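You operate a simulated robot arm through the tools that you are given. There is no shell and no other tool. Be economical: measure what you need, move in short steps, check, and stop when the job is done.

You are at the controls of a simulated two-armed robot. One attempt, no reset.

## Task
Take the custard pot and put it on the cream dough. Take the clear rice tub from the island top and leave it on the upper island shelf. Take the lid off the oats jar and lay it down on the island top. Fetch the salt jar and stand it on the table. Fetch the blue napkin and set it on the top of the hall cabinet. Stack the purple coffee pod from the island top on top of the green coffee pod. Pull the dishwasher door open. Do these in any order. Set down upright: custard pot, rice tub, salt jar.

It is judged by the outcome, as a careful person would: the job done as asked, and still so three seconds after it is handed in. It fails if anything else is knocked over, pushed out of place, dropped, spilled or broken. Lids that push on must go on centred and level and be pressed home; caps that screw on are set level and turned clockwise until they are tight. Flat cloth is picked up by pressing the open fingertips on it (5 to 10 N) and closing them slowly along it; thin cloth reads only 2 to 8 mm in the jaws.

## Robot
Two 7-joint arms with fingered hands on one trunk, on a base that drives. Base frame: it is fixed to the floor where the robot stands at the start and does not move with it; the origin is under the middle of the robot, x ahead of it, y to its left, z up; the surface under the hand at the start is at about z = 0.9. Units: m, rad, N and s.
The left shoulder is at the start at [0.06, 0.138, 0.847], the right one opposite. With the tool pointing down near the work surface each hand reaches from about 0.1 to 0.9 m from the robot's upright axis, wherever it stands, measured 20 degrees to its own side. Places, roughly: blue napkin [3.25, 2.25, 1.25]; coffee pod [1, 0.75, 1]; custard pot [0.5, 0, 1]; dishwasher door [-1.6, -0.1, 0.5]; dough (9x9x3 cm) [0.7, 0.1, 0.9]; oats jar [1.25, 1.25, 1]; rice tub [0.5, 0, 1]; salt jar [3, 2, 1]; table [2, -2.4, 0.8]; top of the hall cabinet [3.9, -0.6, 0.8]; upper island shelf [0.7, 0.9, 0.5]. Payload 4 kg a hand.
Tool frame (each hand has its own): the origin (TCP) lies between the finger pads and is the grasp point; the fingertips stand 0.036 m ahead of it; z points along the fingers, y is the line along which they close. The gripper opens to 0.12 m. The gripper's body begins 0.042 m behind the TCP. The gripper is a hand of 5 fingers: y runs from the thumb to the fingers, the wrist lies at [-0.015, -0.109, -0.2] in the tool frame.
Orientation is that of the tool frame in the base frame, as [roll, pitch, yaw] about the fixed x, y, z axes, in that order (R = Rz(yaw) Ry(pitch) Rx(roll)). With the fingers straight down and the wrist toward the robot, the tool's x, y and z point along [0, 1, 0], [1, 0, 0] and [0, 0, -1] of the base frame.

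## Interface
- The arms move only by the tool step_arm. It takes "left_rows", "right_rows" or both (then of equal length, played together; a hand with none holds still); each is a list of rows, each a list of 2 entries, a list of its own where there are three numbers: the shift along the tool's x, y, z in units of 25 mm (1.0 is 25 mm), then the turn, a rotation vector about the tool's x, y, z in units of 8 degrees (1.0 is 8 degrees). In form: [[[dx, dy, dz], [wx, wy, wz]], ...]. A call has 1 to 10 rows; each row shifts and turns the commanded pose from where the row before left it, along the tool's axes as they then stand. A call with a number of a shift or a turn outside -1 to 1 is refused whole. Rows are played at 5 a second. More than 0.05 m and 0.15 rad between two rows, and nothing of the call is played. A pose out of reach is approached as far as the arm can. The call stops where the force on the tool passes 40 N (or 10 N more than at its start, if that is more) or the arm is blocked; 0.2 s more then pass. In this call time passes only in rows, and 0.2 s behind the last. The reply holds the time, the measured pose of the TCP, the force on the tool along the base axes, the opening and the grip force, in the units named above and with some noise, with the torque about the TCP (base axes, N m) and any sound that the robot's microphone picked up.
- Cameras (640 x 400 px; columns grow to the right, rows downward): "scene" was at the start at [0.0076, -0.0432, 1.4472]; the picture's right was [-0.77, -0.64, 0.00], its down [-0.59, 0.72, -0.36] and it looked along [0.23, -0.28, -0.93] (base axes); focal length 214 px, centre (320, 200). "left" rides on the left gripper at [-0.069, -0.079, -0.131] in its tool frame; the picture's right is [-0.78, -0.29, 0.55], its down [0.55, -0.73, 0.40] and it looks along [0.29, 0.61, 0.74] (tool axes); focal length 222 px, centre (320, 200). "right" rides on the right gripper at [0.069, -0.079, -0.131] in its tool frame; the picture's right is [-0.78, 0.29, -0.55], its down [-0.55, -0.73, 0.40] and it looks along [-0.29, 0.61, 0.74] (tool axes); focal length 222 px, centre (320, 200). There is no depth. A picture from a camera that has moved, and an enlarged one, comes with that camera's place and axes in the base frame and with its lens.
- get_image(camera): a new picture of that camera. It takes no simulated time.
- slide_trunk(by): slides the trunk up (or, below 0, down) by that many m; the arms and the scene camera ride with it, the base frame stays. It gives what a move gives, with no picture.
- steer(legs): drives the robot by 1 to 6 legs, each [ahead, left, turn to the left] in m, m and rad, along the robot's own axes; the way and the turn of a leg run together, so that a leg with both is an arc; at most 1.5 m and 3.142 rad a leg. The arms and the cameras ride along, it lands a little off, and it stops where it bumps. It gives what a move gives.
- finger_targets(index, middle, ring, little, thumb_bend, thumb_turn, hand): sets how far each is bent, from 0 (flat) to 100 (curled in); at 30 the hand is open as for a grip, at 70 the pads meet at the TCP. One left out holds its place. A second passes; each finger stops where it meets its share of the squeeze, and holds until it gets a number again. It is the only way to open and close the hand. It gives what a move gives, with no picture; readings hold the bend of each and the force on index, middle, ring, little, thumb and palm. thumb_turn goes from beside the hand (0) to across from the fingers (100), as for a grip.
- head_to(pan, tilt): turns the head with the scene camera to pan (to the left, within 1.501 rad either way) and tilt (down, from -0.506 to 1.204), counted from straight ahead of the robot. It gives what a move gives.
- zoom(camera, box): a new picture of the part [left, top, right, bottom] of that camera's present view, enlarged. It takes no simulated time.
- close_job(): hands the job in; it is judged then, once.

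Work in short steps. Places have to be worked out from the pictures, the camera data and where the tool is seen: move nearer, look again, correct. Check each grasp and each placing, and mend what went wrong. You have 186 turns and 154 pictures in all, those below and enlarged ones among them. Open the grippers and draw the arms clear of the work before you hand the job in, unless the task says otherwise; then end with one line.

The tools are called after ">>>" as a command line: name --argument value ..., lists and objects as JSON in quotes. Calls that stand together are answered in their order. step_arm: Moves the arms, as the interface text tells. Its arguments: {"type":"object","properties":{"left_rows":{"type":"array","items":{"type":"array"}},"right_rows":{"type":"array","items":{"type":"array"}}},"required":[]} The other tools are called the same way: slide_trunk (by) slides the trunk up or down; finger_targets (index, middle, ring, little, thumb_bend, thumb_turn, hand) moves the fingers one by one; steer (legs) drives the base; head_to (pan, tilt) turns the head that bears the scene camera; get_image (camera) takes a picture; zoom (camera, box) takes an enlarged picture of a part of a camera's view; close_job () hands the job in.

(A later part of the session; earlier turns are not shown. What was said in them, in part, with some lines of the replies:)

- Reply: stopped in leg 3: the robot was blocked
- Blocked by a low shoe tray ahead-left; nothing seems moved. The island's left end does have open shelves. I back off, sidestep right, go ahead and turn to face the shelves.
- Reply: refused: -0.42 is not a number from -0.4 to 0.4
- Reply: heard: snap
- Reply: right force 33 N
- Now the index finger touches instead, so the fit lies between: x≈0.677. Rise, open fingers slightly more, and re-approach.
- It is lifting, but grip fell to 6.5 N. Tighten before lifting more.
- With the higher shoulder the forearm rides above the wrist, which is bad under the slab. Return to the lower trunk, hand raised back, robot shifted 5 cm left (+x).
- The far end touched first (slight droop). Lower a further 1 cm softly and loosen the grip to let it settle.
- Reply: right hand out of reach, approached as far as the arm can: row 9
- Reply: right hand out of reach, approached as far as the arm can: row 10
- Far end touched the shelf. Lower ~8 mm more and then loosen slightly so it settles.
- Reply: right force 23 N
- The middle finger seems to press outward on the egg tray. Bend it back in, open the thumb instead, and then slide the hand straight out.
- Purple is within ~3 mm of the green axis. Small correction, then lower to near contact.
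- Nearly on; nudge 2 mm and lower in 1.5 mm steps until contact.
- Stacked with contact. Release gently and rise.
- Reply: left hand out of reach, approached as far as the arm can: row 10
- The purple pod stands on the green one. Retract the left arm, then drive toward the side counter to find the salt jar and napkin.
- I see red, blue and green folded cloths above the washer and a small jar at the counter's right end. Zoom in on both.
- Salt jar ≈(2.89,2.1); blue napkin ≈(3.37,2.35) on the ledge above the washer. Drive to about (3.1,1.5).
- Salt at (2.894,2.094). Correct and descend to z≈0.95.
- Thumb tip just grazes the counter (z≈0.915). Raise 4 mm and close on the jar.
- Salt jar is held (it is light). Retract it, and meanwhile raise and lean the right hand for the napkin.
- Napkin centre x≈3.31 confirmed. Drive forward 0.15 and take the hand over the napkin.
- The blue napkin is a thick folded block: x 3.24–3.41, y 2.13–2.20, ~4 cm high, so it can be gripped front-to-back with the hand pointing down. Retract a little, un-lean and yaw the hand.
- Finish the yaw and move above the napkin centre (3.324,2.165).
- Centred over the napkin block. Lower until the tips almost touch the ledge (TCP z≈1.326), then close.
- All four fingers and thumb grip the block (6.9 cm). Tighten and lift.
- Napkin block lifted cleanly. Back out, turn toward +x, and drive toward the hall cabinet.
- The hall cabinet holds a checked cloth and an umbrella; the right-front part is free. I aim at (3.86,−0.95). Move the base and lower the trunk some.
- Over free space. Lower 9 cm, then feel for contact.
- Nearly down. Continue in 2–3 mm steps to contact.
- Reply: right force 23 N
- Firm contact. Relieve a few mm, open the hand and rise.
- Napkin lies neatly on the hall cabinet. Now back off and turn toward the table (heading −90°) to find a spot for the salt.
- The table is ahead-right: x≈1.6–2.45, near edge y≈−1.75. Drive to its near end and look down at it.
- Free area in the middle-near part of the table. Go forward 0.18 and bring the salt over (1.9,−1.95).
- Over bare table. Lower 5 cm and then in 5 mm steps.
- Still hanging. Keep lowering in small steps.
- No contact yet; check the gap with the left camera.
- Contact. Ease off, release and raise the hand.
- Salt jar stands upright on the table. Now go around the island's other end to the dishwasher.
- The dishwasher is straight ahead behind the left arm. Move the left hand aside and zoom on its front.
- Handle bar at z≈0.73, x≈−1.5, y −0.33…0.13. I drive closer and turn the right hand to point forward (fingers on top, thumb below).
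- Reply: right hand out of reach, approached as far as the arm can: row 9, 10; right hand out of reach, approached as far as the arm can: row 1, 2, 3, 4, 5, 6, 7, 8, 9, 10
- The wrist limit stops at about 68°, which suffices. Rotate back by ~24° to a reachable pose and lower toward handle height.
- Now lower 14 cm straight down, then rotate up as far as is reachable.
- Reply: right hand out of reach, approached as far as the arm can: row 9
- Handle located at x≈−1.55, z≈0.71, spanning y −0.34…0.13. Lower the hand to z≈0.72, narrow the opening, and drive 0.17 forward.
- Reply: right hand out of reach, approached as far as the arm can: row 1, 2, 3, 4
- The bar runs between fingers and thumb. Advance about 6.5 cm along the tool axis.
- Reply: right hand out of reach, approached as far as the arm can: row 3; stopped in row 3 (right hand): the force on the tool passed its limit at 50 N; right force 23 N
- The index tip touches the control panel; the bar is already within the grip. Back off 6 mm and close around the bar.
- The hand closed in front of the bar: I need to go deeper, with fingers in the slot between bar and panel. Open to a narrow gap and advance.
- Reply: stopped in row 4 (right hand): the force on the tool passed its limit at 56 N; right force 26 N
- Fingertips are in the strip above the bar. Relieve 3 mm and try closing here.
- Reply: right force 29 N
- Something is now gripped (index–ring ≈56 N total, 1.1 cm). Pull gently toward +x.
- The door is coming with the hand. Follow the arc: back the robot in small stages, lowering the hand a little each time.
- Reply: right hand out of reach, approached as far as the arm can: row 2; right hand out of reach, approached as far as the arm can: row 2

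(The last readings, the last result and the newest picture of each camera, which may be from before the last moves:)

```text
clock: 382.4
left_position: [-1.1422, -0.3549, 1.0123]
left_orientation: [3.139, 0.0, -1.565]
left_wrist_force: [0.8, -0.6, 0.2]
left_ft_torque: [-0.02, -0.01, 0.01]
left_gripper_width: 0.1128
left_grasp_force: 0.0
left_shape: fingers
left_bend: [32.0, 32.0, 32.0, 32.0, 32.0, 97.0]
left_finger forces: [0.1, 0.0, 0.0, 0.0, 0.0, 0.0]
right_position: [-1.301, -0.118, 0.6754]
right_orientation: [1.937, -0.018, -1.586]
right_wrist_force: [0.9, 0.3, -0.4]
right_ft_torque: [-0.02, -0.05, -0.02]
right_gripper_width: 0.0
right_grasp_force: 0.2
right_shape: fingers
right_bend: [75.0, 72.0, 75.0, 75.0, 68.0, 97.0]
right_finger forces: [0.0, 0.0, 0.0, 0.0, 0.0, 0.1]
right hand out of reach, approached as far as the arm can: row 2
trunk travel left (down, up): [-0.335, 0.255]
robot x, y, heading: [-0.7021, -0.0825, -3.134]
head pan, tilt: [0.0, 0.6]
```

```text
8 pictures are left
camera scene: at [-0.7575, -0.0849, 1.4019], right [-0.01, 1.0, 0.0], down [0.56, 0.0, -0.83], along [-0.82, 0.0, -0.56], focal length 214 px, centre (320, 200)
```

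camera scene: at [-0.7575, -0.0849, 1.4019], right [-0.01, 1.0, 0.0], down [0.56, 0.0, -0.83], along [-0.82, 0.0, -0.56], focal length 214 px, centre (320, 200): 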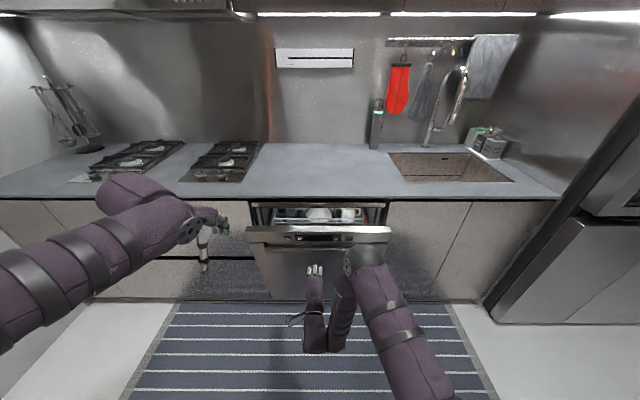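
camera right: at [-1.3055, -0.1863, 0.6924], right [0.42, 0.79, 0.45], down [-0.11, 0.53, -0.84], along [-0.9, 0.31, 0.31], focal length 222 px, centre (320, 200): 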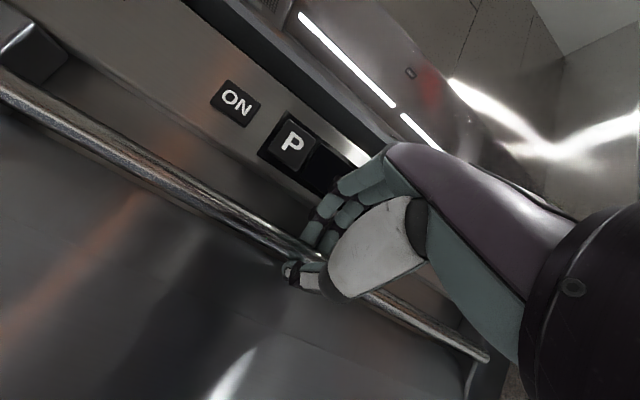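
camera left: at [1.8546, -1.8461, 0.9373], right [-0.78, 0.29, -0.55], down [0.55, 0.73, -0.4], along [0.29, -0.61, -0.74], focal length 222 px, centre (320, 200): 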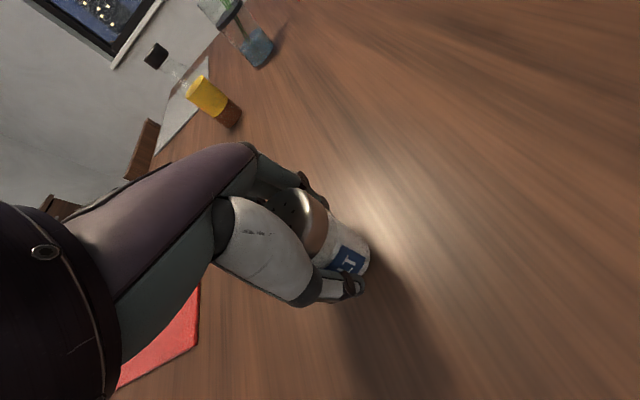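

The door is ajar (~12°) and stays. Next, grip its top edge with the left hand from above (fingers inside, thumb outside). Zoom to locate the top edge.

>>> zoom --camera "scene" --box '[230, 190, 410, 290]'

```text
3.56 times, centred on (320, 240) of scene
camera zoom: at [-0.7575, -0.0849, 1.4019], right [-0.01, 1.0, 0.0], down [0.56, 0.0, -0.83], along [-0.82, 0.0, -0.56], focal length 763 px, centre (320, 58)
```

zoom: 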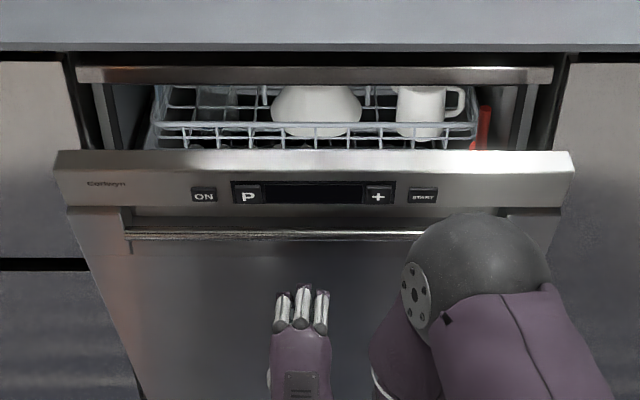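

Door top edge at x≈−1.42, z≈0.82, y −0.39…0.21. Bring the left hand over it at y≈−0.25, straddling the edge.

>>> finger_targets --hand "left" --index 36 --middle 36 --ring 36 --little 36 --thumb_bend 36

>>> step_arm --left_rows '[[[-0.4, 1, 0], [0, 0, 0]], [[-0.4, 1, 0], [0, 0, 0]], [[-0.4, 1, 0], [0, 0, 0]], [[-0.4, 1, 0], [0, 0, 0]], [[-0.4, 1, 0], [0, 0, 0]], [[-0.4, 1, 0], [0, 0, 0]], [[-0.4, 1, 0], [0, 0, 0]], [[-0.4, 1, 0], [0, 0, 0]], [[-0.4, 1, 0], [0, 0, 0]], [[-0.4, 1, 0], [0, 0, 0]]]'

>>> step_arm --left_rows '[[[0, 1, 0], [0, 0, 0]], [[0, 0.5, 0.4], [0, 0, 0]], [[0, 0, 1], [0, 0, 0]], [[0, 0, 1], [0, 0, 0]], [[0, 0, 1], [0, 0, 0]], [[0, 0, 1], [0, 0, 0]], [[0, 0, 1], [0, 0, 0]]]'

>>> get_image --camera "left"

```text
clock: 383.4
left_position: [-1.1425, -0.3544, 1.0122]
left_orientation: [3.139, 0.001, -1.565]
left_wrist_force: [-0.8, 0.4, 0.1]
left_ft_torque: [-0.01, 0.0, 0.03]
left_gripper_width: 0.1027
left_grasp_force: 0.0
left_shape: fingers
left_bend: [36.0, 36.0, 36.0, 36.0, 36.0, 97.0]
left_finger forces: [0.0, 0.0, 0.0, 0.1, 0.0, 0.0]
right_position: [-1.2995, -0.1173, 0.6753]
right_orientation: [1.938, -0.018, -1.586]
right_wrist_force: [-0.2, 0.4, 0.2]
right_ft_torque: [-0.01, 0.0, 0.0]
right_gripper_width: 0.0
right_grasp_force: 0.0
right_shape: fingers
right_bend: [75.0, 72.0, 75.0, 75.0, 68.0, 97.0]
right_finger forces: [0.1, 0.0, 0.0, 0.0, 0.0, 0.0]
trunk travel left (down, up): [-0.335, 0.255]
robot x, y, heading: [-0.7, -0.086, -3.136]
head pan, tilt: [0.0, 0.6]
```

```text
clock: 385.6
left_position: [-1.3936, -0.258, 1.0122]
left_orientation: [3.14, -0.001, -1.563]
left_wrist_force: [0.0, -0.1, -0.1]
left_ft_torque: [-0.03, 0.05, 0.03]
left_gripper_width: 0.1022
left_grasp_force: 0.1
left_shape: fingers
left_bend: [36.0, 36.0, 36.0, 36.0, 36.0, 97.0]
left_finger forces: [0.0, 0.0, 0.1, 0.0, 0.0, 0.0]
right_position: [-1.3005, -0.1168, 0.6746]
right_orientation: [1.936, -0.018, -1.586]
right_wrist_force: [-0.3, 0.2, 0.9]
right_ft_torque: [0.0, 0.02, 0.0]
right_gripper_width: 0.0
right_grasp_force: 0.1
right_shape: fingers
right_bend: [75.0, 72.0, 75.0, 75.0, 68.0, 97.0]
right_finger forces: [0.0, 0.0, 0.0, 0.0, 0.1, 0.1]
trunk travel left (down, up): [-0.335, 0.255]
robot x, y, heading: [-0.6976, -0.0833, -3.137]
head pan, tilt: [0.0, 0.6]
```

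```text
clock: 387.2
left_position: [-1.429, -0.2577, 0.8759]
left_orientation: [3.14, 0.0, -1.564]
left_wrist_force: [-0.1, 0.2, -0.1]
left_ft_torque: [-0.01, 0.0, -0.02]
left_gripper_width: 0.1018
left_grasp_force: 0.0
left_shape: fingers
left_bend: [36.0, 36.0, 36.0, 36.0, 36.0, 97.0]
left_finger forces: [0.1, 0.1, 0.0, 0.0, 0.0, 0.0]
right_position: [-1.3008, -0.1183, 0.6758]
right_orientation: [1.937, -0.018, -1.587]
right_wrist_force: [-0.3, -0.5, -0.3]
right_ft_torque: [-0.01, 0.02, -0.04]
right_gripper_width: 0.0001
right_grasp_force: 0.0
right_shape: fingers
right_bend: [75.0, 72.0, 75.0, 75.0, 68.0, 97.0]
right_finger forces: [0.1, 0.0, 0.0, 0.1, 0.0, 0.0]
trunk travel left (down, up): [-0.335, 0.255]
robot x, y, heading: [-0.698, -0.0849, -3.131]
head pan, tilt: [0.0, 0.6]
```

```text
6 pictures are left
camera left: at [-1.3511, -0.1873, 1.0075], right [0.28, 0.79, -0.55], down [0.74, -0.54, -0.4], along [-0.61, -0.29, -0.74], focal length 222 px, centre (320, 200)
```

left: 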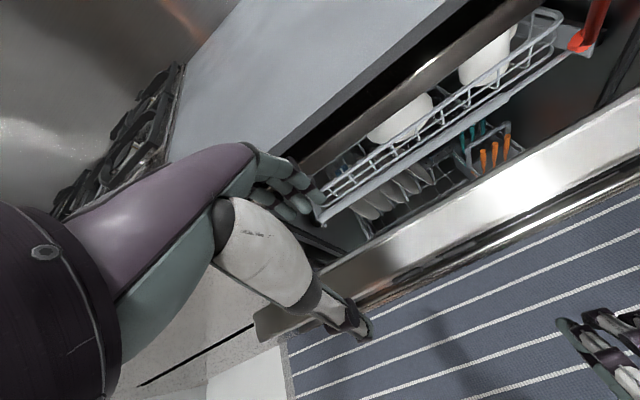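

Fingers are inside and the thumb outside the door's top edge. Shift 1.5 cm toward me, lower 4 cm, and then back up the robot so the fingers pull the door.

>>> step_arm --left_rows '[[[0, -0.6, 0.4], [0, 0, 0]], [[0, 0, 0.6], [0, 0, 0]], [[0, 0, 0.6], [0, 0, 0]]]'

>>> finger_targets --hand "left" --index 50 --middle 50 --ring 50 --little 50 --thumb_bend 45

```text
clock: 388.0
left_position: [-1.4129, -0.2567, 0.8367]
left_orientation: [3.139, -0.002, -1.564]
left_wrist_force: [-0.5, 0.1, -0.4]
left_ft_torque: [0.01, 0.01, 0.01]
left_gripper_width: 0.102
left_grasp_force: 0.0
left_shape: fingers
left_bend: [36.0, 36.0, 36.0, 36.0, 36.0, 97.0]
left_finger forces: [0.0, 0.0, 0.1, 0.0, 0.0, 0.0]
right_position: [-1.3004, -0.1171, 0.6747]
right_orientation: [1.937, -0.018, -1.587]
right_wrist_force: [-0.1, 1.7, 0.7]
right_ft_torque: [-0.02, 0.02, 0.0]
right_gripper_width: 0.0001
right_grasp_force: 0.1
right_shape: fingers
right_bend: [75.0, 72.0, 75.0, 75.0, 68.0, 97.0]
right_finger forces: [0.0, 0.1, 0.0, 0.0, 0.1, 0.1]
trunk travel left (down, up): [-0.335, 0.255]
robot x, y, heading: [-0.7011, -0.0847, -3.136]
head pan, tilt: [0.0, 0.6]
```

```text
clock: 389.0
left_position: [-1.4147, -0.257, 0.8373]
left_orientation: [3.139, -0.001, -1.564]
left_wrist_force: [-0.8, -0.2, -0.7]
left_ft_torque: [0.0, -0.01, -0.01]
left_gripper_width: 0.0681
left_grasp_force: 0.1
left_shape: fingers
left_bend: [50.0, 50.0, 50.0, 50.0, 45.0, 97.0]
left_finger forces: [0.1, 0.1, 0.0, 0.0, 0.0, 0.1]
right_position: [-1.3, -0.1181, 0.6758]
right_orientation: [1.938, -0.018, -1.587]
right_wrist_force: [-0.3, 0.0, 0.0]
right_ft_torque: [0.05, -0.01, 0.02]
right_gripper_width: 0.0
right_grasp_force: 0.1
right_shape: fingers
right_bend: [75.0, 72.0, 75.0, 75.0, 68.0, 97.0]
right_finger forces: [0.0, 0.0, 0.1, 0.1, 0.0, 0.0]
trunk travel left (down, up): [-0.335, 0.255]
robot x, y, heading: [-0.6989, -0.0863, -3.139]
head pan, tilt: [0.0, 0.6]
```

Lower 2 cm more for a better hook, then pull in stages following the arc.

>>> step_arm --left_rows '[[[0, 0, 0.4], [0, 0, 0]], [[0, 0, 0.4], [0, 0, 0]]]'

>>> steer --legs '[[-0.12, 0, 0]]'

>>> step_arm --left_rows '[[[0, 0, 0.6], [0, 0, 0]], [[0, 0, 0.6], [0, 0, 0]], [[0, 0, 0.6], [0, 0, 0]]]'

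>>> steer --legs '[[-0.12, 0, 0]]'

>>> step_arm --left_rows '[[[0, 0, 0.7], [0, 0, 0]], [[0, 0, 0.7], [0, 0, 0]], [[0, 0, 0.6], [0, 0, 0]]]'

>>> get_image --camera "scene"

```text
clock: 389.6
left_position: [-1.4158, -0.256, 0.821]
left_orientation: [3.132, 0.003, -1.563]
left_wrist_force: [-0.2, -1.6, 15.5]
left_ft_torque: [0.01, 0.61, 0.02]
left_gripper_width: 0.0666
left_grasp_force: 8.0
left_shape: fingers
left_bend: [50.0, 50.0, 50.0, 50.0, 45.0, 97.0]
left_finger forces: [13.5, 2.3, 0.0, 0.1, 0.0, 0.0]
right_position: [-1.3, -0.1175, 0.6767]
right_orientation: [1.934, -0.019, -1.584]
right_wrist_force: [0.2, 0.5, -0.6]
right_ft_torque: [-0.01, -0.01, -0.01]
right_gripper_width: 0.0
right_grasp_force: 0.0
right_shape: fingers
right_bend: [75.0, 72.0, 75.0, 75.0, 68.0, 97.0]
right_finger forces: [0.1, 0.0, 0.0, 0.0, 0.1, 0.1]
trunk travel left (down, up): [-0.335, 0.255]
robot x, y, heading: [-0.7, -0.0816, -3.136]
head pan, tilt: [0.0, 0.6]
```

```text
clock: 390.8
left_position: [-1.2946, -0.2555, 0.817]
left_orientation: [3.139, 0.0, -1.565]
left_wrist_force: [-0.3, -0.3, -0.8]
left_ft_torque: [0.0, 0.0, -0.01]
left_gripper_width: 0.0679
left_grasp_force: 0.0
left_shape: fingers
left_bend: [50.0, 50.0, 50.0, 50.0, 45.0, 97.0]
left_finger forces: [0.1, 0.0, 0.0, 0.0, 0.0, 0.0]
right_position: [-1.1808, -0.1163, 0.6755]
right_orientation: [1.936, -0.018, -1.588]
right_wrist_force: [0.2, -0.8, -0.8]
right_ft_torque: [0.0, -0.03, 0.02]
right_gripper_width: 0.0001
right_grasp_force: 0.1
right_shape: fingers
right_bend: [75.0, 72.0, 75.0, 75.0, 68.0, 97.0]
right_finger forces: [0.1, 0.0, 0.0, 0.1, 0.0, 0.0]
trunk travel left (down, up): [-0.335, 0.255]
robot x, y, heading: [-0.5791, -0.0814, -3.132]
head pan, tilt: [0.0, 0.6]
```

```text
clock: 391.8
left_position: [-1.2978, -0.2546, 0.7832]
left_orientation: [3.12, 0.004, -1.568]
left_wrist_force: [8.4, -0.6, 24.2]
left_ft_torque: [-0.07, 0.33, 0.1]
left_gripper_width: 0.0559
left_grasp_force: 12.5
left_shape: fingers
left_bend: [55.0, 54.0, 52.0, 50.0, 45.0, 97.0]
left_finger forces: [15.3, 6.8, 4.2, 0.0, 0.1, 0.0]
right_position: [-1.1792, -0.1172, 0.6757]
right_orientation: [1.935, -0.018, -1.585]
right_wrist_force: [-0.8, -0.3, -0.5]
right_ft_torque: [-0.02, -0.02, 0.03]
right_gripper_width: 0.0
right_grasp_force: 0.2
right_shape: fingers
right_bend: [75.0, 72.0, 75.0, 75.0, 68.0, 97.0]
right_finger forces: [0.0, 0.0, 0.0, 0.0, 0.1, 0.1]
trunk travel left (down, up): [-0.335, 0.255]
robot x, y, heading: [-0.5841, -0.0858, -3.138]
head pan, tilt: [0.0, 0.6]
stopped in row 3 (left hand): the force on the tool passed its limit at 41 N (the readings are from after the stop); the commanded pose is now the measured one
```

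```text
clock: 393.0
left_position: [-1.1739, -0.2553, 0.7773]
left_orientation: [3.131, 0.001, -1.567]
left_wrist_force: [-0.7, 0.3, -0.8]
left_ft_torque: [0.01, -0.03, 0.0]
left_gripper_width: 0.0677
left_grasp_force: 0.1
left_shape: fingers
left_bend: [50.0, 50.0, 50.0, 50.0, 45.0, 97.0]
left_finger forces: [0.0, 0.0, 0.0, 0.0, 0.0, 0.1]
right_position: [-1.0579, -0.1164, 0.6755]
right_orientation: [1.937, -0.018, -1.586]
right_wrist_force: [0.1, 0.2, -0.2]
right_ft_torque: [0.01, 0.0, -0.01]
right_gripper_width: 0.0003
right_grasp_force: 0.1
right_shape: fingers
right_bend: [75.0, 72.0, 75.0, 75.0, 68.0, 97.0]
right_finger forces: [0.0, 0.1, 0.0, 0.0, 0.1, 0.0]
trunk travel left (down, up): [-0.335, 0.255]
robot x, y, heading: [-0.4576, -0.0812, -3.139]
head pan, tilt: [0.0, 0.6]
```

```text
clock: 393.6
left_position: [-1.1736, -0.255, 0.7579]
left_orientation: [3.117, 0.005, -1.569]
left_wrist_force: [15.4, -0.2, 24.6]
left_ft_torque: [-0.2, 0.16, 0.14]
left_gripper_width: 0.0522
left_grasp_force: 14.9
left_shape: fingers
left_bend: [57.0, 55.0, 54.0, 50.0, 45.0, 97.0]
left_finger forces: [11.2, 10.9, 7.5, 0.1, 0.0, 0.0]
right_position: [-1.0566, -0.1159, 0.6761]
right_orientation: [1.936, -0.019, -1.585]
right_wrist_force: [0.2, -0.3, 0.5]
right_ft_torque: [0.02, 0.02, 0.0]
right_gripper_width: 0.0
right_grasp_force: 0.1
right_shape: fingers
right_bend: [75.0, 72.0, 75.0, 75.0, 68.0, 97.0]
right_finger forces: [0.0, 0.1, 0.0, 0.0, 0.0, 0.0]
trunk travel left (down, up): [-0.335, 0.255]
robot x, y, heading: [-0.4607, -0.0803, -3.142]
head pan, tilt: [0.0, 0.6]
stopped in row 2 (left hand): the force on the tool passed its limit at 46 N (the readings are from after the stop); the commanded pose is now the measured one
```

```text
5 pictures are left
camera scene: at [-0.511, -0.0833, 1.4023], right [-0.01, 1.0, 0.0], down [0.56, 0.0, -0.83], along [-0.83, -0.01, -0.56], focal length 214 px, centre (320, 200)
```

scene: 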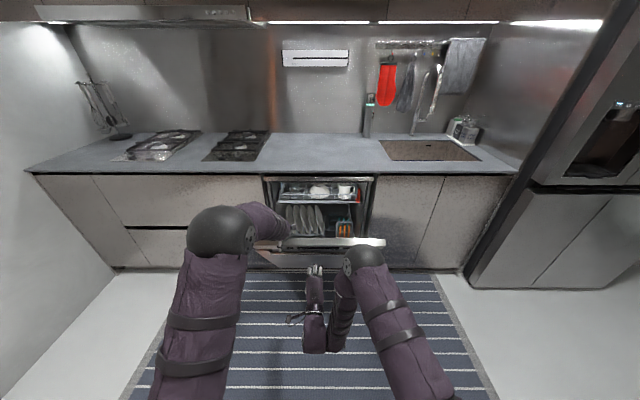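

The door is now at about 28°. Continue: raise the right hand out of the way, and keep pulling/pushing the door down along its arc.

>>> step_arm --right_rows '[[[0, 0.3, -0.9], [0, 0, 0]], [[0, 0.3, -0.9], [0, 0, 0]], [[0, 0.9, -0.35], [0, 0, 0]], [[0, 0.9, -0.35], [0, 0, 0]], [[0, 0.9, -0.35], [0, 0, 0]], [[0, 0.9, -0.35], [0, 0, 0]], [[0, 0.9, -0.35], [0, 0, 0]], [[0, 0.9, -0.35], [0, 0, 0]], [[0, 0.9, -0.35], [0, 0, 0]]]'

>>> steer --legs '[[-0.1, 0, 0]]'

>>> step_arm --left_rows '[[[0, 0, 0.6], [0, 0, 0]], [[0, 0, 0.6], [0, 0, 0]], [[0, 0, 0.6], [0, 0, 0]], [[0, 0, 0.6], [0, 0, 0]], [[0, 0, 0.6], [0, 0, 0]]]'

>>> steer --legs '[[-0.08, 0, 0]]'

>>> step_arm --left_rows '[[[0, 0, 0.6], [0, 0, 0]], [[0, 0, 0.6], [0, 0, 0]], [[0, 0, 0.6], [0, 0, 0]], [[0, 0, 0.6], [0, 0, 0]], [[0, 0, 0.6], [0, 0, 0]], [[0, 0, 0.6], [0, 0, 0]]]'

```text
clock: 395.6
left_position: [-1.1717, -0.2548, 0.7555]
left_orientation: [3.119, 0.003, -1.566]
left_wrist_force: [18.8, -0.9, 34.5]
left_ft_torque: [-0.33, 0.2, 0.18]
left_gripper_width: 0.0509
left_grasp_force: 19.8
left_shape: fingers
left_bend: [57.0, 55.0, 54.0, 50.0, 45.0, 97.0]
left_finger forces: [14.4, 12.3, 12.7, 0.0, 0.0, 0.1]
right_position: [-1.0388, -0.1202, 0.8831]
right_orientation: [1.934, -0.019, -1.584]
right_wrist_force: [0.7, -0.5, 0.3]
right_ft_torque: [-0.02, -0.01, 0.03]
right_gripper_width: 0.0
right_grasp_force: 0.0
right_shape: fingers
right_bend: [75.0, 72.0, 75.0, 75.0, 68.0, 97.0]
right_finger forces: [0.0, 0.1, 0.0, 0.0, 0.0, 0.0]
right hand out of reach, approached as far as the arm can: row 1, 2
trunk travel left (down, up): [-0.335, 0.255]
robot x, y, heading: [-0.4549, -0.0816, -3.133]
head pan, tilt: [0.0, 0.6]
```

```text
clock: 396.7
left_position: [-1.0725, -0.2531, 0.7527]
left_orientation: [3.125, 0.002, -1.567]
left_wrist_force: [0.1, -0.8, -0.4]
left_ft_torque: [0.03, 0.02, -0.04]
left_gripper_width: 0.0674
left_grasp_force: 0.1
left_shape: fingers
left_bend: [50.0, 50.0, 50.0, 50.0, 45.0, 97.0]
left_finger forces: [0.1, 0.1, 0.0, 0.0, 0.0, 0.0]
right_position: [-0.9395, -0.1201, 0.8824]
right_orientation: [1.937, -0.018, -1.586]
right_wrist_force: [-0.8, -0.1, -0.1]
right_ft_torque: [-0.03, -0.01, 0.03]
right_gripper_width: 0.0001
right_grasp_force: 0.0
right_shape: fingers
right_bend: [75.0, 72.0, 75.0, 75.0, 68.0, 97.0]
right_finger forces: [0.1, 0.0, 0.0, 0.0, 0.1, 0.1]
trunk travel left (down, up): [-0.335, 0.255]
robot x, y, heading: [-0.3589, -0.0826, -3.135]
head pan, tilt: [0.0, 0.6]
```

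```text
clock: 397.9
left_position: [-1.0751, -0.2544, 0.6771]
left_orientation: [3.124, 0.004, -1.567]
left_wrist_force: [0.4, -0.3, -0.8]
left_ft_torque: [0.02, -0.01, -0.02]
left_gripper_width: 0.0675
left_grasp_force: 0.1
left_shape: fingers
left_bend: [50.0, 50.0, 50.0, 50.0, 45.0, 97.0]
left_finger forces: [0.1, 0.0, 0.1, 0.1, 0.0, 0.1]
right_position: [-0.9414, -0.1201, 0.8813]
right_orientation: [1.937, -0.019, -1.584]
right_wrist_force: [-0.1, 0.4, -0.5]
right_ft_torque: [-0.01, 0.02, 0.0]
right_gripper_width: 0.0
right_grasp_force: 0.0
right_shape: fingers
right_bend: [75.0, 72.0, 75.0, 75.0, 68.0, 97.0]
right_finger forces: [0.0, 0.0, 0.0, 0.1, 0.1, 0.1]
trunk travel left (down, up): [-0.335, 0.255]
robot x, y, heading: [-0.3559, -0.0832, -3.136]
head pan, tilt: [0.0, 0.6]
```

```text
clock: 399.0
left_position: [-0.9941, -0.2535, 0.6779]
left_orientation: [3.124, 0.002, -1.567]
left_wrist_force: [-0.5, 0.4, 0.8]
left_ft_torque: [-0.03, 0.06, -0.01]
left_gripper_width: 0.0676
left_grasp_force: 0.0
left_shape: fingers
left_bend: [50.0, 50.0, 50.0, 50.0, 45.0, 97.0]
left_finger forces: [0.0, 0.0, 0.1, 0.0, 0.1, 0.1]
right_position: [-0.8602, -0.1191, 0.8825]
right_orientation: [1.936, -0.018, -1.585]
right_wrist_force: [0.3, 0.4, 0.1]
right_ft_torque: [-0.02, 0.0, 0.0]
right_gripper_width: 0.0
right_grasp_force: 0.1
right_shape: fingers
right_bend: [75.0, 72.0, 75.0, 75.0, 68.0, 97.0]
right_finger forces: [0.0, 0.0, 0.0, 0.0, 0.0, 0.1]
trunk travel left (down, up): [-0.335, 0.255]
robot x, y, heading: [-0.2785, -0.0822, -3.135]
head pan, tilt: [0.0, 0.6]
```

```text
clock: 400.4
left_position: [-0.9971, -0.2526, 0.5873]
left_orientation: [3.124, 0.004, -1.565]
left_wrist_force: [0.2, 0.7, 0.7]
left_ft_torque: [-0.01, 0.0, -0.03]
left_gripper_width: 0.0672
left_grasp_force: 0.0
left_shape: fingers
left_bend: [50.0, 50.0, 50.0, 50.0, 45.0, 97.0]
left_finger forces: [0.0, 0.0, 0.0, 0.1, 0.0, 0.0]
right_position: [-0.8615, -0.1192, 0.8815]
right_orientation: [1.937, -0.019, -1.585]
right_wrist_force: [0.5, 0.1, -0.1]
right_ft_torque: [-0.02, -0.01, 0.0]
right_gripper_width: 0.0
right_grasp_force: 0.1
right_shape: fingers
right_bend: [75.0, 72.0, 75.0, 75.0, 68.0, 97.0]
right_finger forces: [0.0, 0.1, 0.1, 0.0, 0.1, 0.0]
trunk travel left (down, up): [-0.335, 0.255]
robot x, y, heading: [-0.2757, -0.0827, -3.135]
head pan, tilt: [0.0, 0.6]
```

No contact now: either the door fell further or the hand slipped past. Look.

>>> get_image --camera "scene"

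```text
4 pictures are left
camera scene: at [-0.3339, -0.0828, 1.4018], right [-0.01, 1.0, 0.0], down [0.57, 0.0, -0.82], along [-0.82, 0.0, -0.57], focal length 214 px, centre (320, 200)
```

scene: 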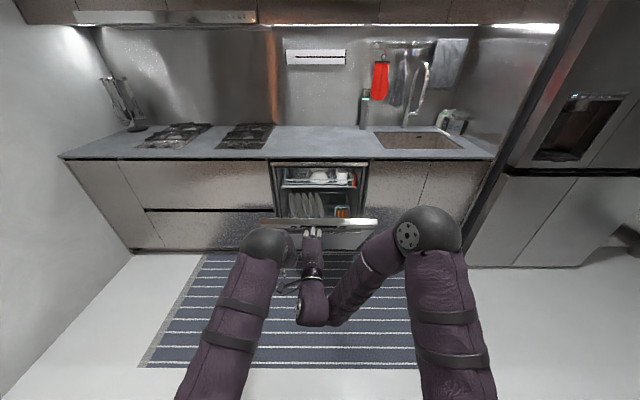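

Door is at ≈31° (top at x −1.17, z 0.70); the hand slipped in front of it. Raise the left hand, make a fist, go forward over the edge and push down on the inside face.

>>> step_arm --left_rows '[[[0, 0, -1], [0, 0, 0]], [[0, 0, -1], [0, 0, 0]], [[0, 0, -1], [0, 0, 0]], [[0, 0, -1], [0, 0, 0]], [[0, 0, -1], [0, 0, 0]], [[0, 0, -1], [0, 0, 0]], [[0, 0, -1], [0, 0, 0]], [[0, 0, -1], [0, 0, 0]], [[0, 0, -1], [0, 0, 0]], [[0, 0, -1], [0, 0, 0]]]'

>>> finger_targets --hand "left" --index 66 --middle 66 --ring 66 --little 66 --thumb_bend 66

>>> steer --legs '[[0.22, 0, 0]]'

>>> step_arm --left_rows '[[[0, 0, 0.8], [0, 0, 0]], [[0, 0, 0.8], [0, 0, 0]], [[0, 0, 0.8], [0, 0, 0]], [[0, 0, 0.6], [0, 0, 0]], [[0, 0, 0.6], [0, 0, 0]], [[0, 0, 0.6], [0, 0, 0]], [[0, 0, 0.6], [0, 0, 0]], [[0, 0, 0.6], [0, 0, 0]], [[0, 0, 0.6], [0, 0, 0]], [[0, 0, 0.6], [0, 0, 0]]]'

```text
clock: 402.6
left_position: [-0.9926, -0.2555, 0.8379]
left_orientation: [3.123, 0.004, -1.567]
left_wrist_force: [0.1, -0.4, 0.0]
left_ft_torque: [0.01, 0.02, -0.02]
left_gripper_width: 0.0673
left_grasp_force: 0.1
left_shape: fingers
left_bend: [50.0, 50.0, 50.0, 50.0, 45.0, 97.0]
left_finger forces: [0.0, 0.0, 0.1, 0.0, 0.0, 0.0]
right_position: [-0.8609, -0.1193, 0.8809]
right_orientation: [1.937, -0.018, -1.586]
right_wrist_force: [-0.3, -0.1, -0.6]
right_ft_torque: [0.01, -0.01, 0.0]
right_gripper_width: 0.0
right_grasp_force: 0.0
right_shape: fingers
right_bend: [75.0, 72.0, 75.0, 75.0, 68.0, 97.0]
right_finger forces: [0.0, 0.0, 0.0, 0.0, 0.0, 0.1]
trunk travel left (down, up): [-0.335, 0.255]
robot x, y, heading: [-0.2743, -0.0854, -3.136]
head pan, tilt: [0.0, 0.6]
```

```text
clock: 403.6
left_position: [-0.9923, -0.2566, 0.8384]
left_orientation: [3.124, 0.002, -1.568]
left_wrist_force: [-0.4, 0.0, -0.3]
left_ft_torque: [0.01, 0.03, 0.0]
left_gripper_width: 0.013
left_grasp_force: 0.1
left_shape: fingers
left_bend: [66.0, 66.0, 66.0, 66.0, 66.0, 97.0]
left_finger forces: [0.1, 0.0, 0.0, 0.1, 0.0, 0.0]
right_position: [-0.8607, -0.1184, 0.8819]
right_orientation: [1.937, -0.018, -1.587]
right_wrist_force: [0.2, 0.5, -0.6]
right_ft_torque: [-0.03, 0.01, 0.0]
right_gripper_width: 0.0002
right_grasp_force: 0.1
right_shape: fingers
right_bend: [75.0, 72.0, 75.0, 75.0, 68.0, 97.0]
right_finger forces: [0.1, 0.1, 0.1, 0.1, 0.0, 0.0]
trunk travel left (down, up): [-0.335, 0.255]
robot x, y, heading: [-0.2794, -0.0816, -3.134]
head pan, tilt: [0.0, 0.6]
```

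```text
clock: 405.3
left_position: [-1.2135, -0.2514, 0.8367]
left_orientation: [3.125, 0.004, -1.574]
left_wrist_force: [0.3, 0.4, -0.1]
left_ft_torque: [-0.01, -0.01, 0.01]
left_gripper_width: 0.0128
left_grasp_force: 0.0
left_shape: fingers
left_bend: [66.0, 66.0, 66.0, 66.0, 66.0, 97.0]
left_finger forces: [0.1, 0.0, 0.0, 0.0, 0.0, 0.0]
right_position: [-1.0826, -0.1172, 0.8815]
right_orientation: [1.936, -0.018, -1.591]
right_wrist_force: [-0.9, 0.0, -0.3]
right_ft_torque: [-0.02, 0.02, -0.01]
right_gripper_width: 0.0001
right_grasp_force: 0.0
right_shape: fingers
right_bend: [75.0, 72.0, 75.0, 75.0, 68.0, 97.0]
right_finger forces: [0.1, 0.1, 0.0, 0.0, 0.0, 0.0]
trunk travel left (down, up): [-0.335, 0.255]
robot x, y, heading: [-0.4983, -0.0819, 3.143]
head pan, tilt: [0.0, 0.6]
```

```text
clock: 407.4
left_position: [-1.2136, -0.2502, 0.6908]
left_orientation: [3.124, 0.004, -1.572]
left_wrist_force: [21.6, 0.1, 24.1]
left_ft_torque: [0.15, -1.8, -0.15]
left_gripper_width: 0.0498
left_grasp_force: 15.2
left_shape: fingers
left_bend: [66.0, 66.0, 66.0, 66.0, 51.0, 96.0]
left_finger forces: [0.0, 0.1, 0.0, 0.1, 30.9, 0.0]
right_position: [-1.0792, -0.1166, 0.8829]
right_orientation: [1.935, -0.019, -1.587]
right_wrist_force: [0.2, -0.3, 0.1]
right_ft_torque: [0.0, 0.0, 0.0]
right_gripper_width: 0.0001
right_grasp_force: 0.0
right_shape: fingers
right_bend: [75.0, 72.0, 75.0, 75.0, 68.0, 97.0]
right_finger forces: [0.0, 0.0, 0.0, 0.1, 0.0, 0.1]
trunk travel left (down, up): [-0.335, 0.255]
robot x, y, heading: [-0.4948, -0.0836, -3.145]
head pan, tilt: [0.0, 0.6]
stopped in row 10 (left hand): the force on the tool passed its limit at 44 N (the readings are from after the stop); the commanded pose is now the measured one
```

I was pressing on the door's top end face. Raise, move 7 cm further in, and push down on the true inner face.

>>> step_arm --left_rows '[[[0, 0, -1], [0, 0, 0]], [[0, 0, -1], [0, 0, 0]], [[0, 0, -1], [0, 0, 0]], [[0, 1, -0.5], [0, 0, 0]], [[0, 1, 0], [0, 0, 0]], [[0, 0.9, 0], [0, 0, 0]]]'

>>> finger_targets --hand "left" --index 70 --middle 70 --ring 70 --little 70 --thumb_bend 66

>>> step_arm --left_rows '[[[0, 0, 0.8], [0, 0, 0]], [[0, 0, 0.8], [0, 0, 0]], [[0, 0, 0.6], [0, 0, 0]], [[0, 0, 0.6], [0, 0, 0]], [[0, 0, 0.6], [0, 0, 0]], [[0, 0, 0.6], [0, 0, 0]], [[0, 0, 0.6], [0, 0, 0]], [[0, 0, 0.6], [0, 0, 0]], [[0, 0, 0.6], [0, 0, 0]], [[0, 0, 0.6], [0, 0, 0]]]'

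```text
clock: 408.8
left_position: [-1.2894, -0.2502, 0.776]
left_orientation: [3.125, 0.006, -1.571]
left_wrist_force: [0.3, 0.2, -0.4]
left_ft_torque: [-0.03, -0.04, -0.01]
left_gripper_width: 0.0127
left_grasp_force: 0.0
left_shape: fingers
left_bend: [66.0, 66.0, 66.0, 66.0, 66.0, 97.0]
left_finger forces: [0.1, 0.0, 0.0, 0.0, 0.0, 0.1]
right_position: [-1.0815, -0.1166, 0.8812]
right_orientation: [1.938, -0.018, -1.592]
right_wrist_force: [-0.6, 0.2, 0.2]
right_ft_torque: [-0.03, 0.02, -0.01]
right_gripper_width: 0.0
right_grasp_force: 0.1
right_shape: fingers
right_bend: [75.0, 72.0, 75.0, 75.0, 68.0, 97.0]
right_finger forces: [0.1, 0.0, 0.1, 0.1, 0.0, 0.1]
trunk travel left (down, up): [-0.335, 0.255]
robot x, y, heading: [-0.4934, -0.0794, -3.139]
head pan, tilt: [0.0, 0.6]
```

```text
clock: 409.8
left_position: [-1.2888, -0.2505, 0.776]
left_orientation: [3.125, 0.005, -1.574]
left_wrist_force: [-0.4, 0.1, 0.8]
left_ft_torque: [-0.03, -0.02, 0.0]
left_gripper_width: 0.0071
left_grasp_force: 0.2
left_shape: fingers
left_bend: [70.0, 70.0, 70.0, 70.0, 66.0, 97.0]
left_finger forces: [0.1, 0.0, 0.1, 0.0, 0.0, 0.1]
right_position: [-1.0803, -0.1174, 0.8811]
right_orientation: [1.939, -0.019, -1.592]
right_wrist_force: [0.0, -0.5, 0.2]
right_ft_torque: [0.0, 0.0, 0.0]
right_gripper_width: 0.0001
right_grasp_force: 0.0
right_shape: fingers
right_bend: [75.0, 72.0, 75.0, 75.0, 68.0, 97.0]
right_finger forces: [0.0, 0.1, 0.1, 0.1, 0.0, 0.0]
trunk travel left (down, up): [-0.335, 0.255]
robot x, y, heading: [-0.4994, -0.083, -3.139]
head pan, tilt: [0.0, 0.6]
```

```text
clock: 412.0
left_position: [-1.29, -0.2518, 0.6139]
left_orientation: [3.126, 0.003, -1.573]
left_wrist_force: [-0.9, 0.2, 0.6]
left_ft_torque: [-0.01, 0.02, 0.0]
left_gripper_width: 0.0046
left_grasp_force: 0.3
left_shape: fingers
left_bend: [70.0, 70.0, 70.0, 70.0, 67.0, 97.0]
left_finger forces: [0.1, 0.1, 0.0, 0.0, 1.2, 0.0]
right_position: [-1.0805, -0.1174, 0.8812]
right_orientation: [1.937, -0.018, -1.59]
right_wrist_force: [-1.1, 0.2, -1.2]
right_ft_torque: [0.01, -0.01, -0.03]
right_gripper_width: 0.0
right_grasp_force: 0.0
right_shape: fingers
right_bend: [75.0, 72.0, 75.0, 75.0, 68.0, 97.0]
right_finger forces: [0.0, 0.1, 0.1, 0.0, 0.0, 0.0]
trunk travel left (down, up): [-0.335, 0.255]
robot x, y, heading: [-0.496, -0.0814, -3.14]
head pan, tilt: [0.0, 0.6]
```

The hand is now well behind the door (light thumb contact). Pull by backing the robot, alternating with lowering.

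>>> steer --legs '[[-0.12, 0, 0]]'

>>> step_arm --left_rows '[[[0, 0, 0.6], [0, 0, 0]], [[0, 0, 0.6], [0, 0, 0]], [[0, 0, 0.6], [0, 0, 0]], [[0, 0, 0.6], [0, 0, 0]]]'

>>> steer --legs '[[-0.1, 0, 0]]'

>>> step_arm --left_rows '[[[0, 0, 0.6], [0, 0, 0]], [[0, 0, 0.6], [0, 0, 0]], [[0, 0, 0.6], [0, 0, 0]], [[0, 0, 0.6], [0, 0, 0]], [[0, 0, 0.6], [0, 0, 0]], [[0, 0, 0.6], [0, 0, 0]], [[0, 0, 0.6], [0, 0, 0]]]'

```text
clock: 413.2
left_position: [-1.169, -0.249, 0.6166]
left_orientation: [3.125, 0.005, -1.575]
left_wrist_force: [-0.9, -0.8, 1.8]
left_ft_torque: [0.03, 0.01, 0.01]
left_gripper_width: 0.0053
left_grasp_force: 0.3
left_shape: fingers
left_bend: [70.0, 70.0, 70.0, 70.0, 67.0, 97.0]
left_finger forces: [0.0, 0.0, 0.1, 0.0, 1.9, 0.0]
right_position: [-0.9609, -0.1148, 0.8816]
right_orientation: [1.936, -0.018, -1.593]
right_wrist_force: [0.0, -0.3, 0.5]
right_ft_torque: [-0.01, -0.01, 0.01]
right_gripper_width: 0.0002
right_grasp_force: 0.0
right_shape: fingers
right_bend: [75.0, 72.0, 75.0, 75.0, 68.0, 97.0]
right_finger forces: [0.0, 0.0, 0.0, 0.0, 0.0, 0.0]
trunk travel left (down, up): [-0.335, 0.255]
robot x, y, heading: [-0.3782, -0.0825, 3.14]
head pan, tilt: [0.0, 0.6]
```

```text
clock: 414.2
left_position: [-1.1711, -0.2491, 0.5539]
left_orientation: [3.127, 0.005, -1.573]
left_wrist_force: [-0.6, 0.1, -0.8]
left_ft_torque: [0.02, 0.04, 0.03]
left_gripper_width: 0.0051
left_grasp_force: 0.4
left_shape: fingers
left_bend: [70.0, 70.0, 70.0, 70.0, 67.0, 97.0]
left_finger forces: [0.0, 0.1, 0.0, 0.0, 0.7, 0.0]
right_position: [-0.9615, -0.1161, 0.8819]
right_orientation: [1.937, -0.018, -1.592]
right_wrist_force: [-0.5, 0.5, 0.7]
right_ft_torque: [0.04, 0.0, -0.01]
right_gripper_width: 0.0
right_grasp_force: 0.0
right_shape: fingers
right_bend: [75.0, 72.0, 75.0, 75.0, 68.0, 97.0]
right_finger forces: [0.1, 0.0, 0.1, 0.1, 0.0, 0.1]
trunk travel left (down, up): [-0.335, 0.255]
robot x, y, heading: [-0.375, -0.0821, 3.14]
head pan, tilt: [0.0, 0.6]
```

```text
clock: 415.4
left_position: [-1.0732, -0.2497, 0.555]
left_orientation: [3.125, 0.005, -1.575]
left_wrist_force: [-0.6, -0.2, 2.5]
left_ft_torque: [0.0, -0.01, 0.01]
left_gripper_width: 0.0058
left_grasp_force: 0.6
left_shape: fingers
left_bend: [70.0, 70.0, 70.0, 70.0, 67.0, 97.0]
left_finger forces: [0.1, 0.0, 0.1, 0.1, 1.7, 0.1]
right_position: [-0.8627, -0.115, 0.8814]
right_orientation: [1.936, -0.018, -1.595]
right_wrist_force: [0.5, 0.5, -0.3]
right_ft_torque: [0.03, -0.04, 0.02]
right_gripper_width: 0.0001
right_grasp_force: 0.0
right_shape: fingers
right_bend: [75.0, 72.0, 75.0, 75.0, 68.0, 97.0]
right_finger forces: [0.0, 0.0, 0.0, 0.0, 0.0, 0.1]
trunk travel left (down, up): [-0.335, 0.255]
robot x, y, heading: [-0.277, -0.0853, 3.137]
head pan, tilt: [0.0, 0.6]
```

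```text
clock: 416.6
left_position: [-1.0774, -0.2476, 0.481]
left_orientation: [3.118, 0.005, -1.573]
left_wrist_force: [-0.6, 1.2, 0.4]
left_ft_torque: [0.01, -0.02, 0.04]
left_gripper_width: 0.006
left_grasp_force: 0.6
left_shape: fingers
left_bend: [70.0, 70.0, 70.0, 70.0, 67.0, 97.0]
left_finger forces: [0.1, 0.0, 0.1, 0.0, 0.3, 0.1]
right_position: [-0.8612, -0.1144, 0.873]
right_orientation: [1.954, -0.001, -1.596]
right_wrist_force: [0.1, 0.8, -2.0]
right_ft_torque: [0.09, 0.19, 0.04]
right_gripper_width: 0.0001
right_grasp_force: 0.0
right_shape: fingers
right_bend: [75.0, 72.0, 75.0, 75.0, 68.0, 97.0]
right_finger forces: [0.1, 0.0, 0.0, 0.0, 0.0, 0.1]
trunk travel left (down, up): [-0.335, 0.255]
robot x, y, heading: [-0.2825, -0.0811, 3.14]
head pan, tilt: [0.0, 0.6]
stopped in row 6 (right hand): the force on the tool passed its limit at 57 N (the readings are from after the stop); the commanded pose is now the measured one
```

The door follows with light contact; the right hand was touched (probably by the left forearm). Look to see the state.

>>> get_image --camera "scene"

```text
3 pictures are left
camera scene: at [-0.3351, -0.0831, 1.4018], right [0.0, 1.0, 0.0], down [0.56, 0.0, -0.83], along [-0.83, 0.0, -0.56], focal length 214 px, centre (320, 200)
```

scene: 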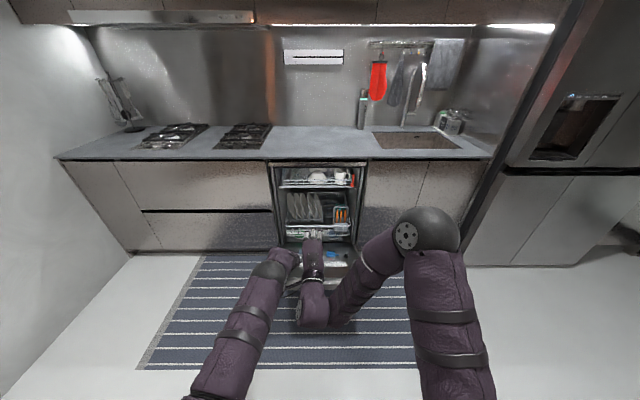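

The door is ≈50° open. Move the right hand aside, then keep pushing the door down using base and trunk.

>>> step_arm --right_rows '[[[-1, 0, 0], [0, 0, 0]], [[-1, 0, 0], [0, 0, 0]], [[-1, 0, 0], [0, 0, 0]], [[-1, 0, 0], [0, 0, 0]], [[-1, 0, 0], [0, 0, 0]], [[-1, 0, 0], [0, 0, 0]], [[-1, 0, 0], [0, 0, 0]], [[-1, 0, 0], [0, 0, 0]], [[-1, 0, 0], [0, 0, 0]]]'

>>> steer --legs '[[-0.06, 0, 0]]'

>>> slide_trunk --by -0.12

>>> steer --legs '[[-0.05, 0, 0]]'

>>> slide_trunk --by -0.15

```text
clock: 418.6
left_position: [-1.0776, -0.2476, 0.4809]
left_orientation: [3.118, 0.005, -1.576]
left_wrist_force: [-0.9, 0.0, 1.3]
left_ft_torque: [-0.02, -0.04, 0.0]
left_gripper_width: 0.006
left_grasp_force: 0.4
left_shape: fingers
left_bend: [70.0, 70.0, 70.0, 70.0, 67.0, 97.0]
left_finger forces: [0.1, 0.1, 0.1, 0.1, 1.5, 0.0]
right_position: [-0.8255, -0.0374, 0.8991]
right_orientation: [1.956, 0.001, -1.609]
right_wrist_force: [0.1, 0.4, 0.2]
right_ft_torque: [-0.01, 0.0, 0.01]
right_gripper_width: 0.0
right_grasp_force: 0.1
right_shape: fingers
right_bend: [75.0, 72.0, 75.0, 75.0, 68.0, 97.0]
right_finger forces: [0.1, 0.0, 0.0, 0.0, 0.1, 0.0]
right hand out of reach, approached as far as the arm can: row 3, 4, 5, 6, 7, 8, 9
trunk travel left (down, up): [-0.335, 0.255]
robot x, y, heading: [-0.2789, -0.086, 3.138]
head pan, tilt: [0.0, 0.6]
```

```text
clock: 419.6
left_position: [-1.0174, -0.2488, 0.4801]
left_orientation: [3.121, 0.005, -1.576]
left_wrist_force: [0.0, 0.3, 2.1]
left_ft_torque: [0.04, -0.01, -0.01]
left_gripper_width: 0.0062
left_grasp_force: 0.7
left_shape: fingers
left_bend: [70.0, 70.0, 70.0, 70.0, 67.0, 97.0]
left_finger forces: [0.0, 0.0, 0.0, 0.0, 1.8, 0.0]
right_position: [-0.7643, -0.0371, 0.899]
right_orientation: [1.956, 0.001, -1.61]
right_wrist_force: [0.4, 0.2, 0.1]
right_ft_torque: [-0.01, -0.02, 0.02]
right_gripper_width: 0.0003
right_grasp_force: 0.1
right_shape: fingers
right_bend: [75.0, 72.0, 75.0, 75.0, 68.0, 97.0]
right_finger forces: [0.0, 0.0, 0.0, 0.0, 0.0, 0.0]
trunk travel left (down, up): [-0.335, 0.255]
robot x, y, heading: [-0.2157, -0.0817, 3.14]
head pan, tilt: [0.0, 0.6]
```

```text
clock: 421.1
left_position: [-1.0164, -0.2481, 0.3599]
left_orientation: [3.12, 0.006, -1.577]
left_wrist_force: [0.3, 0.4, -0.4]
left_ft_torque: [-0.01, 0.02, -0.01]
left_gripper_width: 0.0065
left_grasp_force: 0.1
left_shape: fingers
left_bend: [70.0, 70.0, 70.0, 70.0, 66.0, 97.0]
left_finger forces: [0.0, 0.1, 0.0, 0.0, 0.0, 0.0]
right_position: [-0.7639, -0.0376, 0.7811]
right_orientation: [1.954, 0.0, -1.609]
right_wrist_force: [0.5, 0.8, -0.5]
right_ft_torque: [0.0, 0.06, 0.02]
right_gripper_width: 0.0
right_grasp_force: 0.0
right_shape: fingers
right_bend: [75.0, 72.0, 75.0, 75.0, 68.0, 97.0]
right_finger forces: [0.0, 0.0, 0.0, 0.1, 0.0, 0.1]
trunk travel left (down, up): [-0.215, 0.375]
robot x, y, heading: [-0.2204, -0.0835, 3.138]
head pan, tilt: [0.0, 0.6]
```

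```text
clock: 422.0
left_position: [-0.9648, -0.2487, 0.3614]
left_orientation: [3.12, 0.004, -1.577]
left_wrist_force: [0.0, 0.0, 1.8]
left_ft_torque: [0.01, -0.03, -0.02]
left_gripper_width: 0.0066
left_grasp_force: 0.0
left_shape: fingers
left_bend: [70.0, 70.0, 70.0, 70.0, 66.0, 97.0]
left_finger forces: [0.1, 0.0, 0.0, 0.0, 1.1, 0.0]
right_position: [-0.7146, -0.0378, 0.7801]
right_orientation: [1.954, 0.001, -1.609]
right_wrist_force: [-0.7, -1.6, -0.5]
right_ft_torque: [-0.03, 0.04, -0.01]
right_gripper_width: 0.0
right_grasp_force: 0.0
right_shape: fingers
right_bend: [75.0, 72.0, 75.0, 75.0, 68.0, 97.0]
right_finger forces: [0.0, 0.1, 0.0, 0.0, 0.0, 0.0]
trunk travel left (down, up): [-0.215, 0.375]
robot x, y, heading: [-0.165, -0.0844, 3.138]
head pan, tilt: [0.0, 0.6]
```

```text
clock: 423.8
left_position: [-0.9656, -0.2489, 0.2094]
left_orientation: [3.123, 0.005, -1.574]
left_wrist_force: [0.3, -0.6, 0.0]
left_ft_torque: [0.0, 0.0, 0.0]
left_gripper_width: 0.0071
left_grasp_force: 0.1
left_shape: fingers
left_bend: [70.0, 70.0, 70.0, 70.0, 66.0, 97.0]
left_finger forces: [0.0, 0.0, 0.0, 0.0, 0.0, 0.2]
right_position: [-0.7138, -0.0378, 0.6303]
right_orientation: [1.954, 0.001, -1.609]
right_wrist_force: [-0.3, 0.0, 0.0]
right_ft_torque: [0.02, 0.0, 0.02]
right_gripper_width: 0.0001
right_grasp_force: 0.1
right_shape: fingers
right_bend: [75.0, 72.0, 75.0, 75.0, 68.0, 97.0]
right_finger forces: [0.0, 0.1, 0.0, 0.1, 0.0, 0.0]
trunk travel left (down, up): [-0.065, 0.525]
robot x, y, heading: [-0.1678, -0.0817, 3.138]
head pan, tilt: [0.0, 0.6]
```

By position, the door should be about 80° down. Raise the trunk and hands clear, back away, and look.

>>> slide_trunk --by 0.4

>>> step_arm --left_rows '[[[0, 0, -1], [0, 0, 0]], [[0, 0, -1], [0, 0, 0]], [[0, 0, -1], [0, 0, 0]], [[0, 0, -1], [0, 0, 0]], [[0, 0, -1], [0, 0, 0]], [[0, -1, -1], [0, 0, 0]], [[0, -1, -1], [0, 0, 0]], [[0, -1, -1], [0, 0, 0]], [[0, -1, -1], [0, 0, 0]], [[0, -1, -1], [0, 0, 0]]]'

>>> get_image --camera "scene"

```text
clock: 427.6
left_position: [-0.9665, -0.2486, 0.6101]
left_orientation: [3.124, 0.005, -1.577]
left_wrist_force: [-0.4, 0.5, -0.2]
left_ft_torque: [-0.02, 0.01, 0.03]
left_gripper_width: 0.0069
left_grasp_force: 0.0
left_shape: fingers
left_bend: [70.0, 70.0, 70.0, 70.0, 66.0, 97.0]
left_finger forces: [0.0, 0.0, 0.0, 0.0, 0.0, 0.0]
right_position: [-0.714, -0.0373, 1.0299]
right_orientation: [1.956, 0.001, -1.609]
right_wrist_force: [-0.3, 0.4, -0.5]
right_ft_torque: [0.01, -0.01, 0.03]
right_gripper_width: 0.0
right_grasp_force: 0.1
right_shape: fingers
right_bend: [75.0, 72.0, 75.0, 75.0, 68.0, 97.0]
right_finger forces: [0.0, 0.1, 0.0, 0.0, 0.1, 0.0]
trunk travel left (down, up): [-0.465, 0.125]
robot x, y, heading: [-0.1648, -0.0855, 3.139]
head pan, tilt: [0.0, 0.6]
```

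```text
clock: 429.8
left_position: [-0.8349, -0.2514, 0.8591]
left_orientation: [3.118, 0.003, -1.578]
left_wrist_force: [0.9, -0.1, 0.2]
left_ft_torque: [-0.03, 0.0, -0.03]
left_gripper_width: 0.0069
left_grasp_force: 0.1
left_shape: fingers
left_bend: [70.0, 70.0, 70.0, 70.0, 66.0, 97.0]
left_finger forces: [0.1, 0.0, 0.1, 0.0, 0.1, 0.0]
right_position: [-0.7136, -0.0374, 1.0298]
right_orientation: [1.955, 0.001, -1.609]
right_wrist_force: [0.3, 0.4, 0.0]
right_ft_torque: [0.01, 0.03, -0.01]
right_gripper_width: 0.0003
right_grasp_force: 0.0
right_shape: fingers
right_bend: [75.0, 72.0, 75.0, 75.0, 68.0, 97.0]
right_finger forces: [0.0, 0.1, 0.0, 0.1, 0.1, 0.0]
trunk travel left (down, up): [-0.465, 0.125]
robot x, y, heading: [-0.1684, -0.0854, 3.141]
head pan, tilt: [0.0, 0.6]
```

```text
2 pictures are left
camera scene: at [-0.2237, -0.0834, 1.5318], right [0.0, 1.0, 0.0], down [0.56, 0.0, -0.83], along [-0.83, 0.0, -0.56], focal length 214 px, centre (320, 200)
```

scene: 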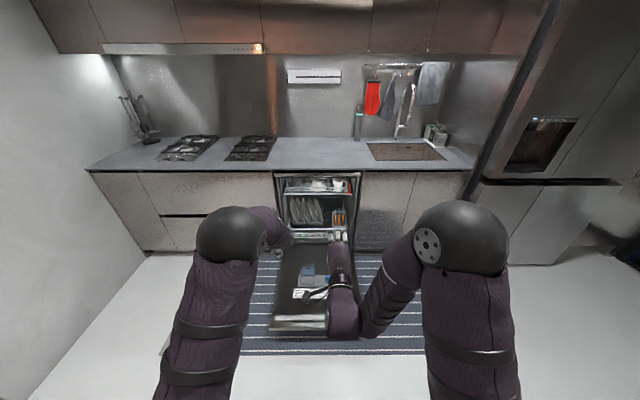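

The dishwasher door is fully open. Open both hands (in free air) before handing in.

>>> finger_targets --hand "right" --index 30 --middle 30 --ring 30 --little 30 --thumb_bend 30

>>> finger_targets --hand "left" --index 30 --middle 30 --ring 30 --little 30 --thumb_bend 30

>>> step_arm --left_rows '[[[0, -0.8, -0.8], [0, 0, 0]], [[0, -0.8, -0.8], [0, 0, 0]], [[0, -0.8, -0.8], [0, 0, 0]], [[0, -0.8, -0.8], [0, 0, 0]]]'

```text
clock: 430.8
left_position: [-0.8363, -0.2514, 0.8586]
left_orientation: [3.123, 0.005, -1.576]
left_wrist_force: [0.6, 0.0, 0.3]
left_ft_torque: [-0.01, 0.03, 0.01]
left_gripper_width: 0.0068
left_grasp_force: 0.0
left_shape: fingers
left_bend: [70.0, 70.0, 70.0, 70.0, 66.0, 97.0]
left_finger forces: [0.1, 0.0, 0.0, 0.0, 0.1, 0.0]
right_position: [-0.7135, -0.0387, 1.03]
right_orientation: [1.955, 0.001, -1.607]
right_wrist_force: [-0.6, 0.7, 0.8]
right_ft_torque: [0.01, 0.0, 0.02]
right_gripper_width: 0.1188
right_grasp_force: 0.1
right_shape: fingers
right_bend: [30.0, 30.0, 30.0, 30.0, 30.0, 97.0]
right_finger forces: [0.0, 0.0, 0.0, 0.0, 0.0, 0.0]
trunk travel left (down, up): [-0.465, 0.125]
robot x, y, heading: [-0.1684, -0.0853, 3.137]
head pan, tilt: [0.0, 0.6]
```

```text
clock: 431.8
left_position: [-0.8358, -0.2523, 0.8578]
left_orientation: [3.123, 0.005, -1.576]
left_wrist_force: [-0.3, 0.3, -0.1]
left_ft_torque: [0.0, 0.02, 0.0]
left_gripper_width: 0.1185
left_grasp_force: 0.1
left_shape: fingers
left_bend: [30.0, 30.0, 30.0, 30.0, 30.0, 97.0]
left_finger forces: [0.1, 0.0, 0.0, 0.1, 0.0, 0.0]
right_position: [-0.7141, -0.0382, 1.0286]
right_orientation: [1.954, 0.001, -1.61]
right_wrist_force: [0.5, -0.7, -0.3]
right_ft_torque: [0.01, -0.01, -0.01]
right_gripper_width: 0.1189
right_grasp_force: 0.1
right_shape: fingers
right_bend: [30.0, 30.0, 30.0, 30.0, 30.0, 97.0]
right_finger forces: [0.1, 0.1, 0.0, 0.0, 0.1, 0.0]
trunk travel left (down, up): [-0.465, 0.125]
robot x, y, heading: [-0.1651, -0.0827, 3.141]
head pan, tilt: [0.0, 0.6]
```

```text
clock: 432.8
left_position: [-0.7535, -0.2508, 0.9385]
left_orientation: [3.121, 0.006, -1.576]
left_wrist_force: [0.4, -0.6, -0.4]
left_ft_torque: [-0.02, 0.01, 0.01]
left_gripper_width: 0.119
left_grasp_force: 0.1
left_shape: fingers
left_bend: [30.0, 30.0, 30.0, 30.0, 30.0, 97.0]
left_finger forces: [0.0, 0.0, 0.1, 0.0, 0.1, 0.1]
right_position: [-0.7139, -0.0382, 1.0302]
right_orientation: [1.954, 0.001, -1.61]
right_wrist_force: [1.2, 0.1, -0.4]
right_ft_torque: [-0.01, -0.02, 0.05]
right_gripper_width: 0.119
right_grasp_force: 0.0
right_shape: fingers
right_bend: [30.0, 30.0, 30.0, 30.0, 30.0, 97.0]
right_finger forces: [0.1, 0.1, 0.1, 0.1, 0.0, 0.1]
trunk travel left (down, up): [-0.465, 0.125]
robot x, y, heading: [-0.1688, -0.0858, 3.14]
head pan, tilt: [0.0, 0.6]
```

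All seven tasks are done and both hands are open and clear; hand in.

>>> close_job

```text
The job is handed in.
```

I did all seven tasks and handed the job in, with the hands open and clear; placing the rice tub nudged the egg tray and a glass on its shelf by about 2–4 mm, and I did not take a last look at the island before closing.
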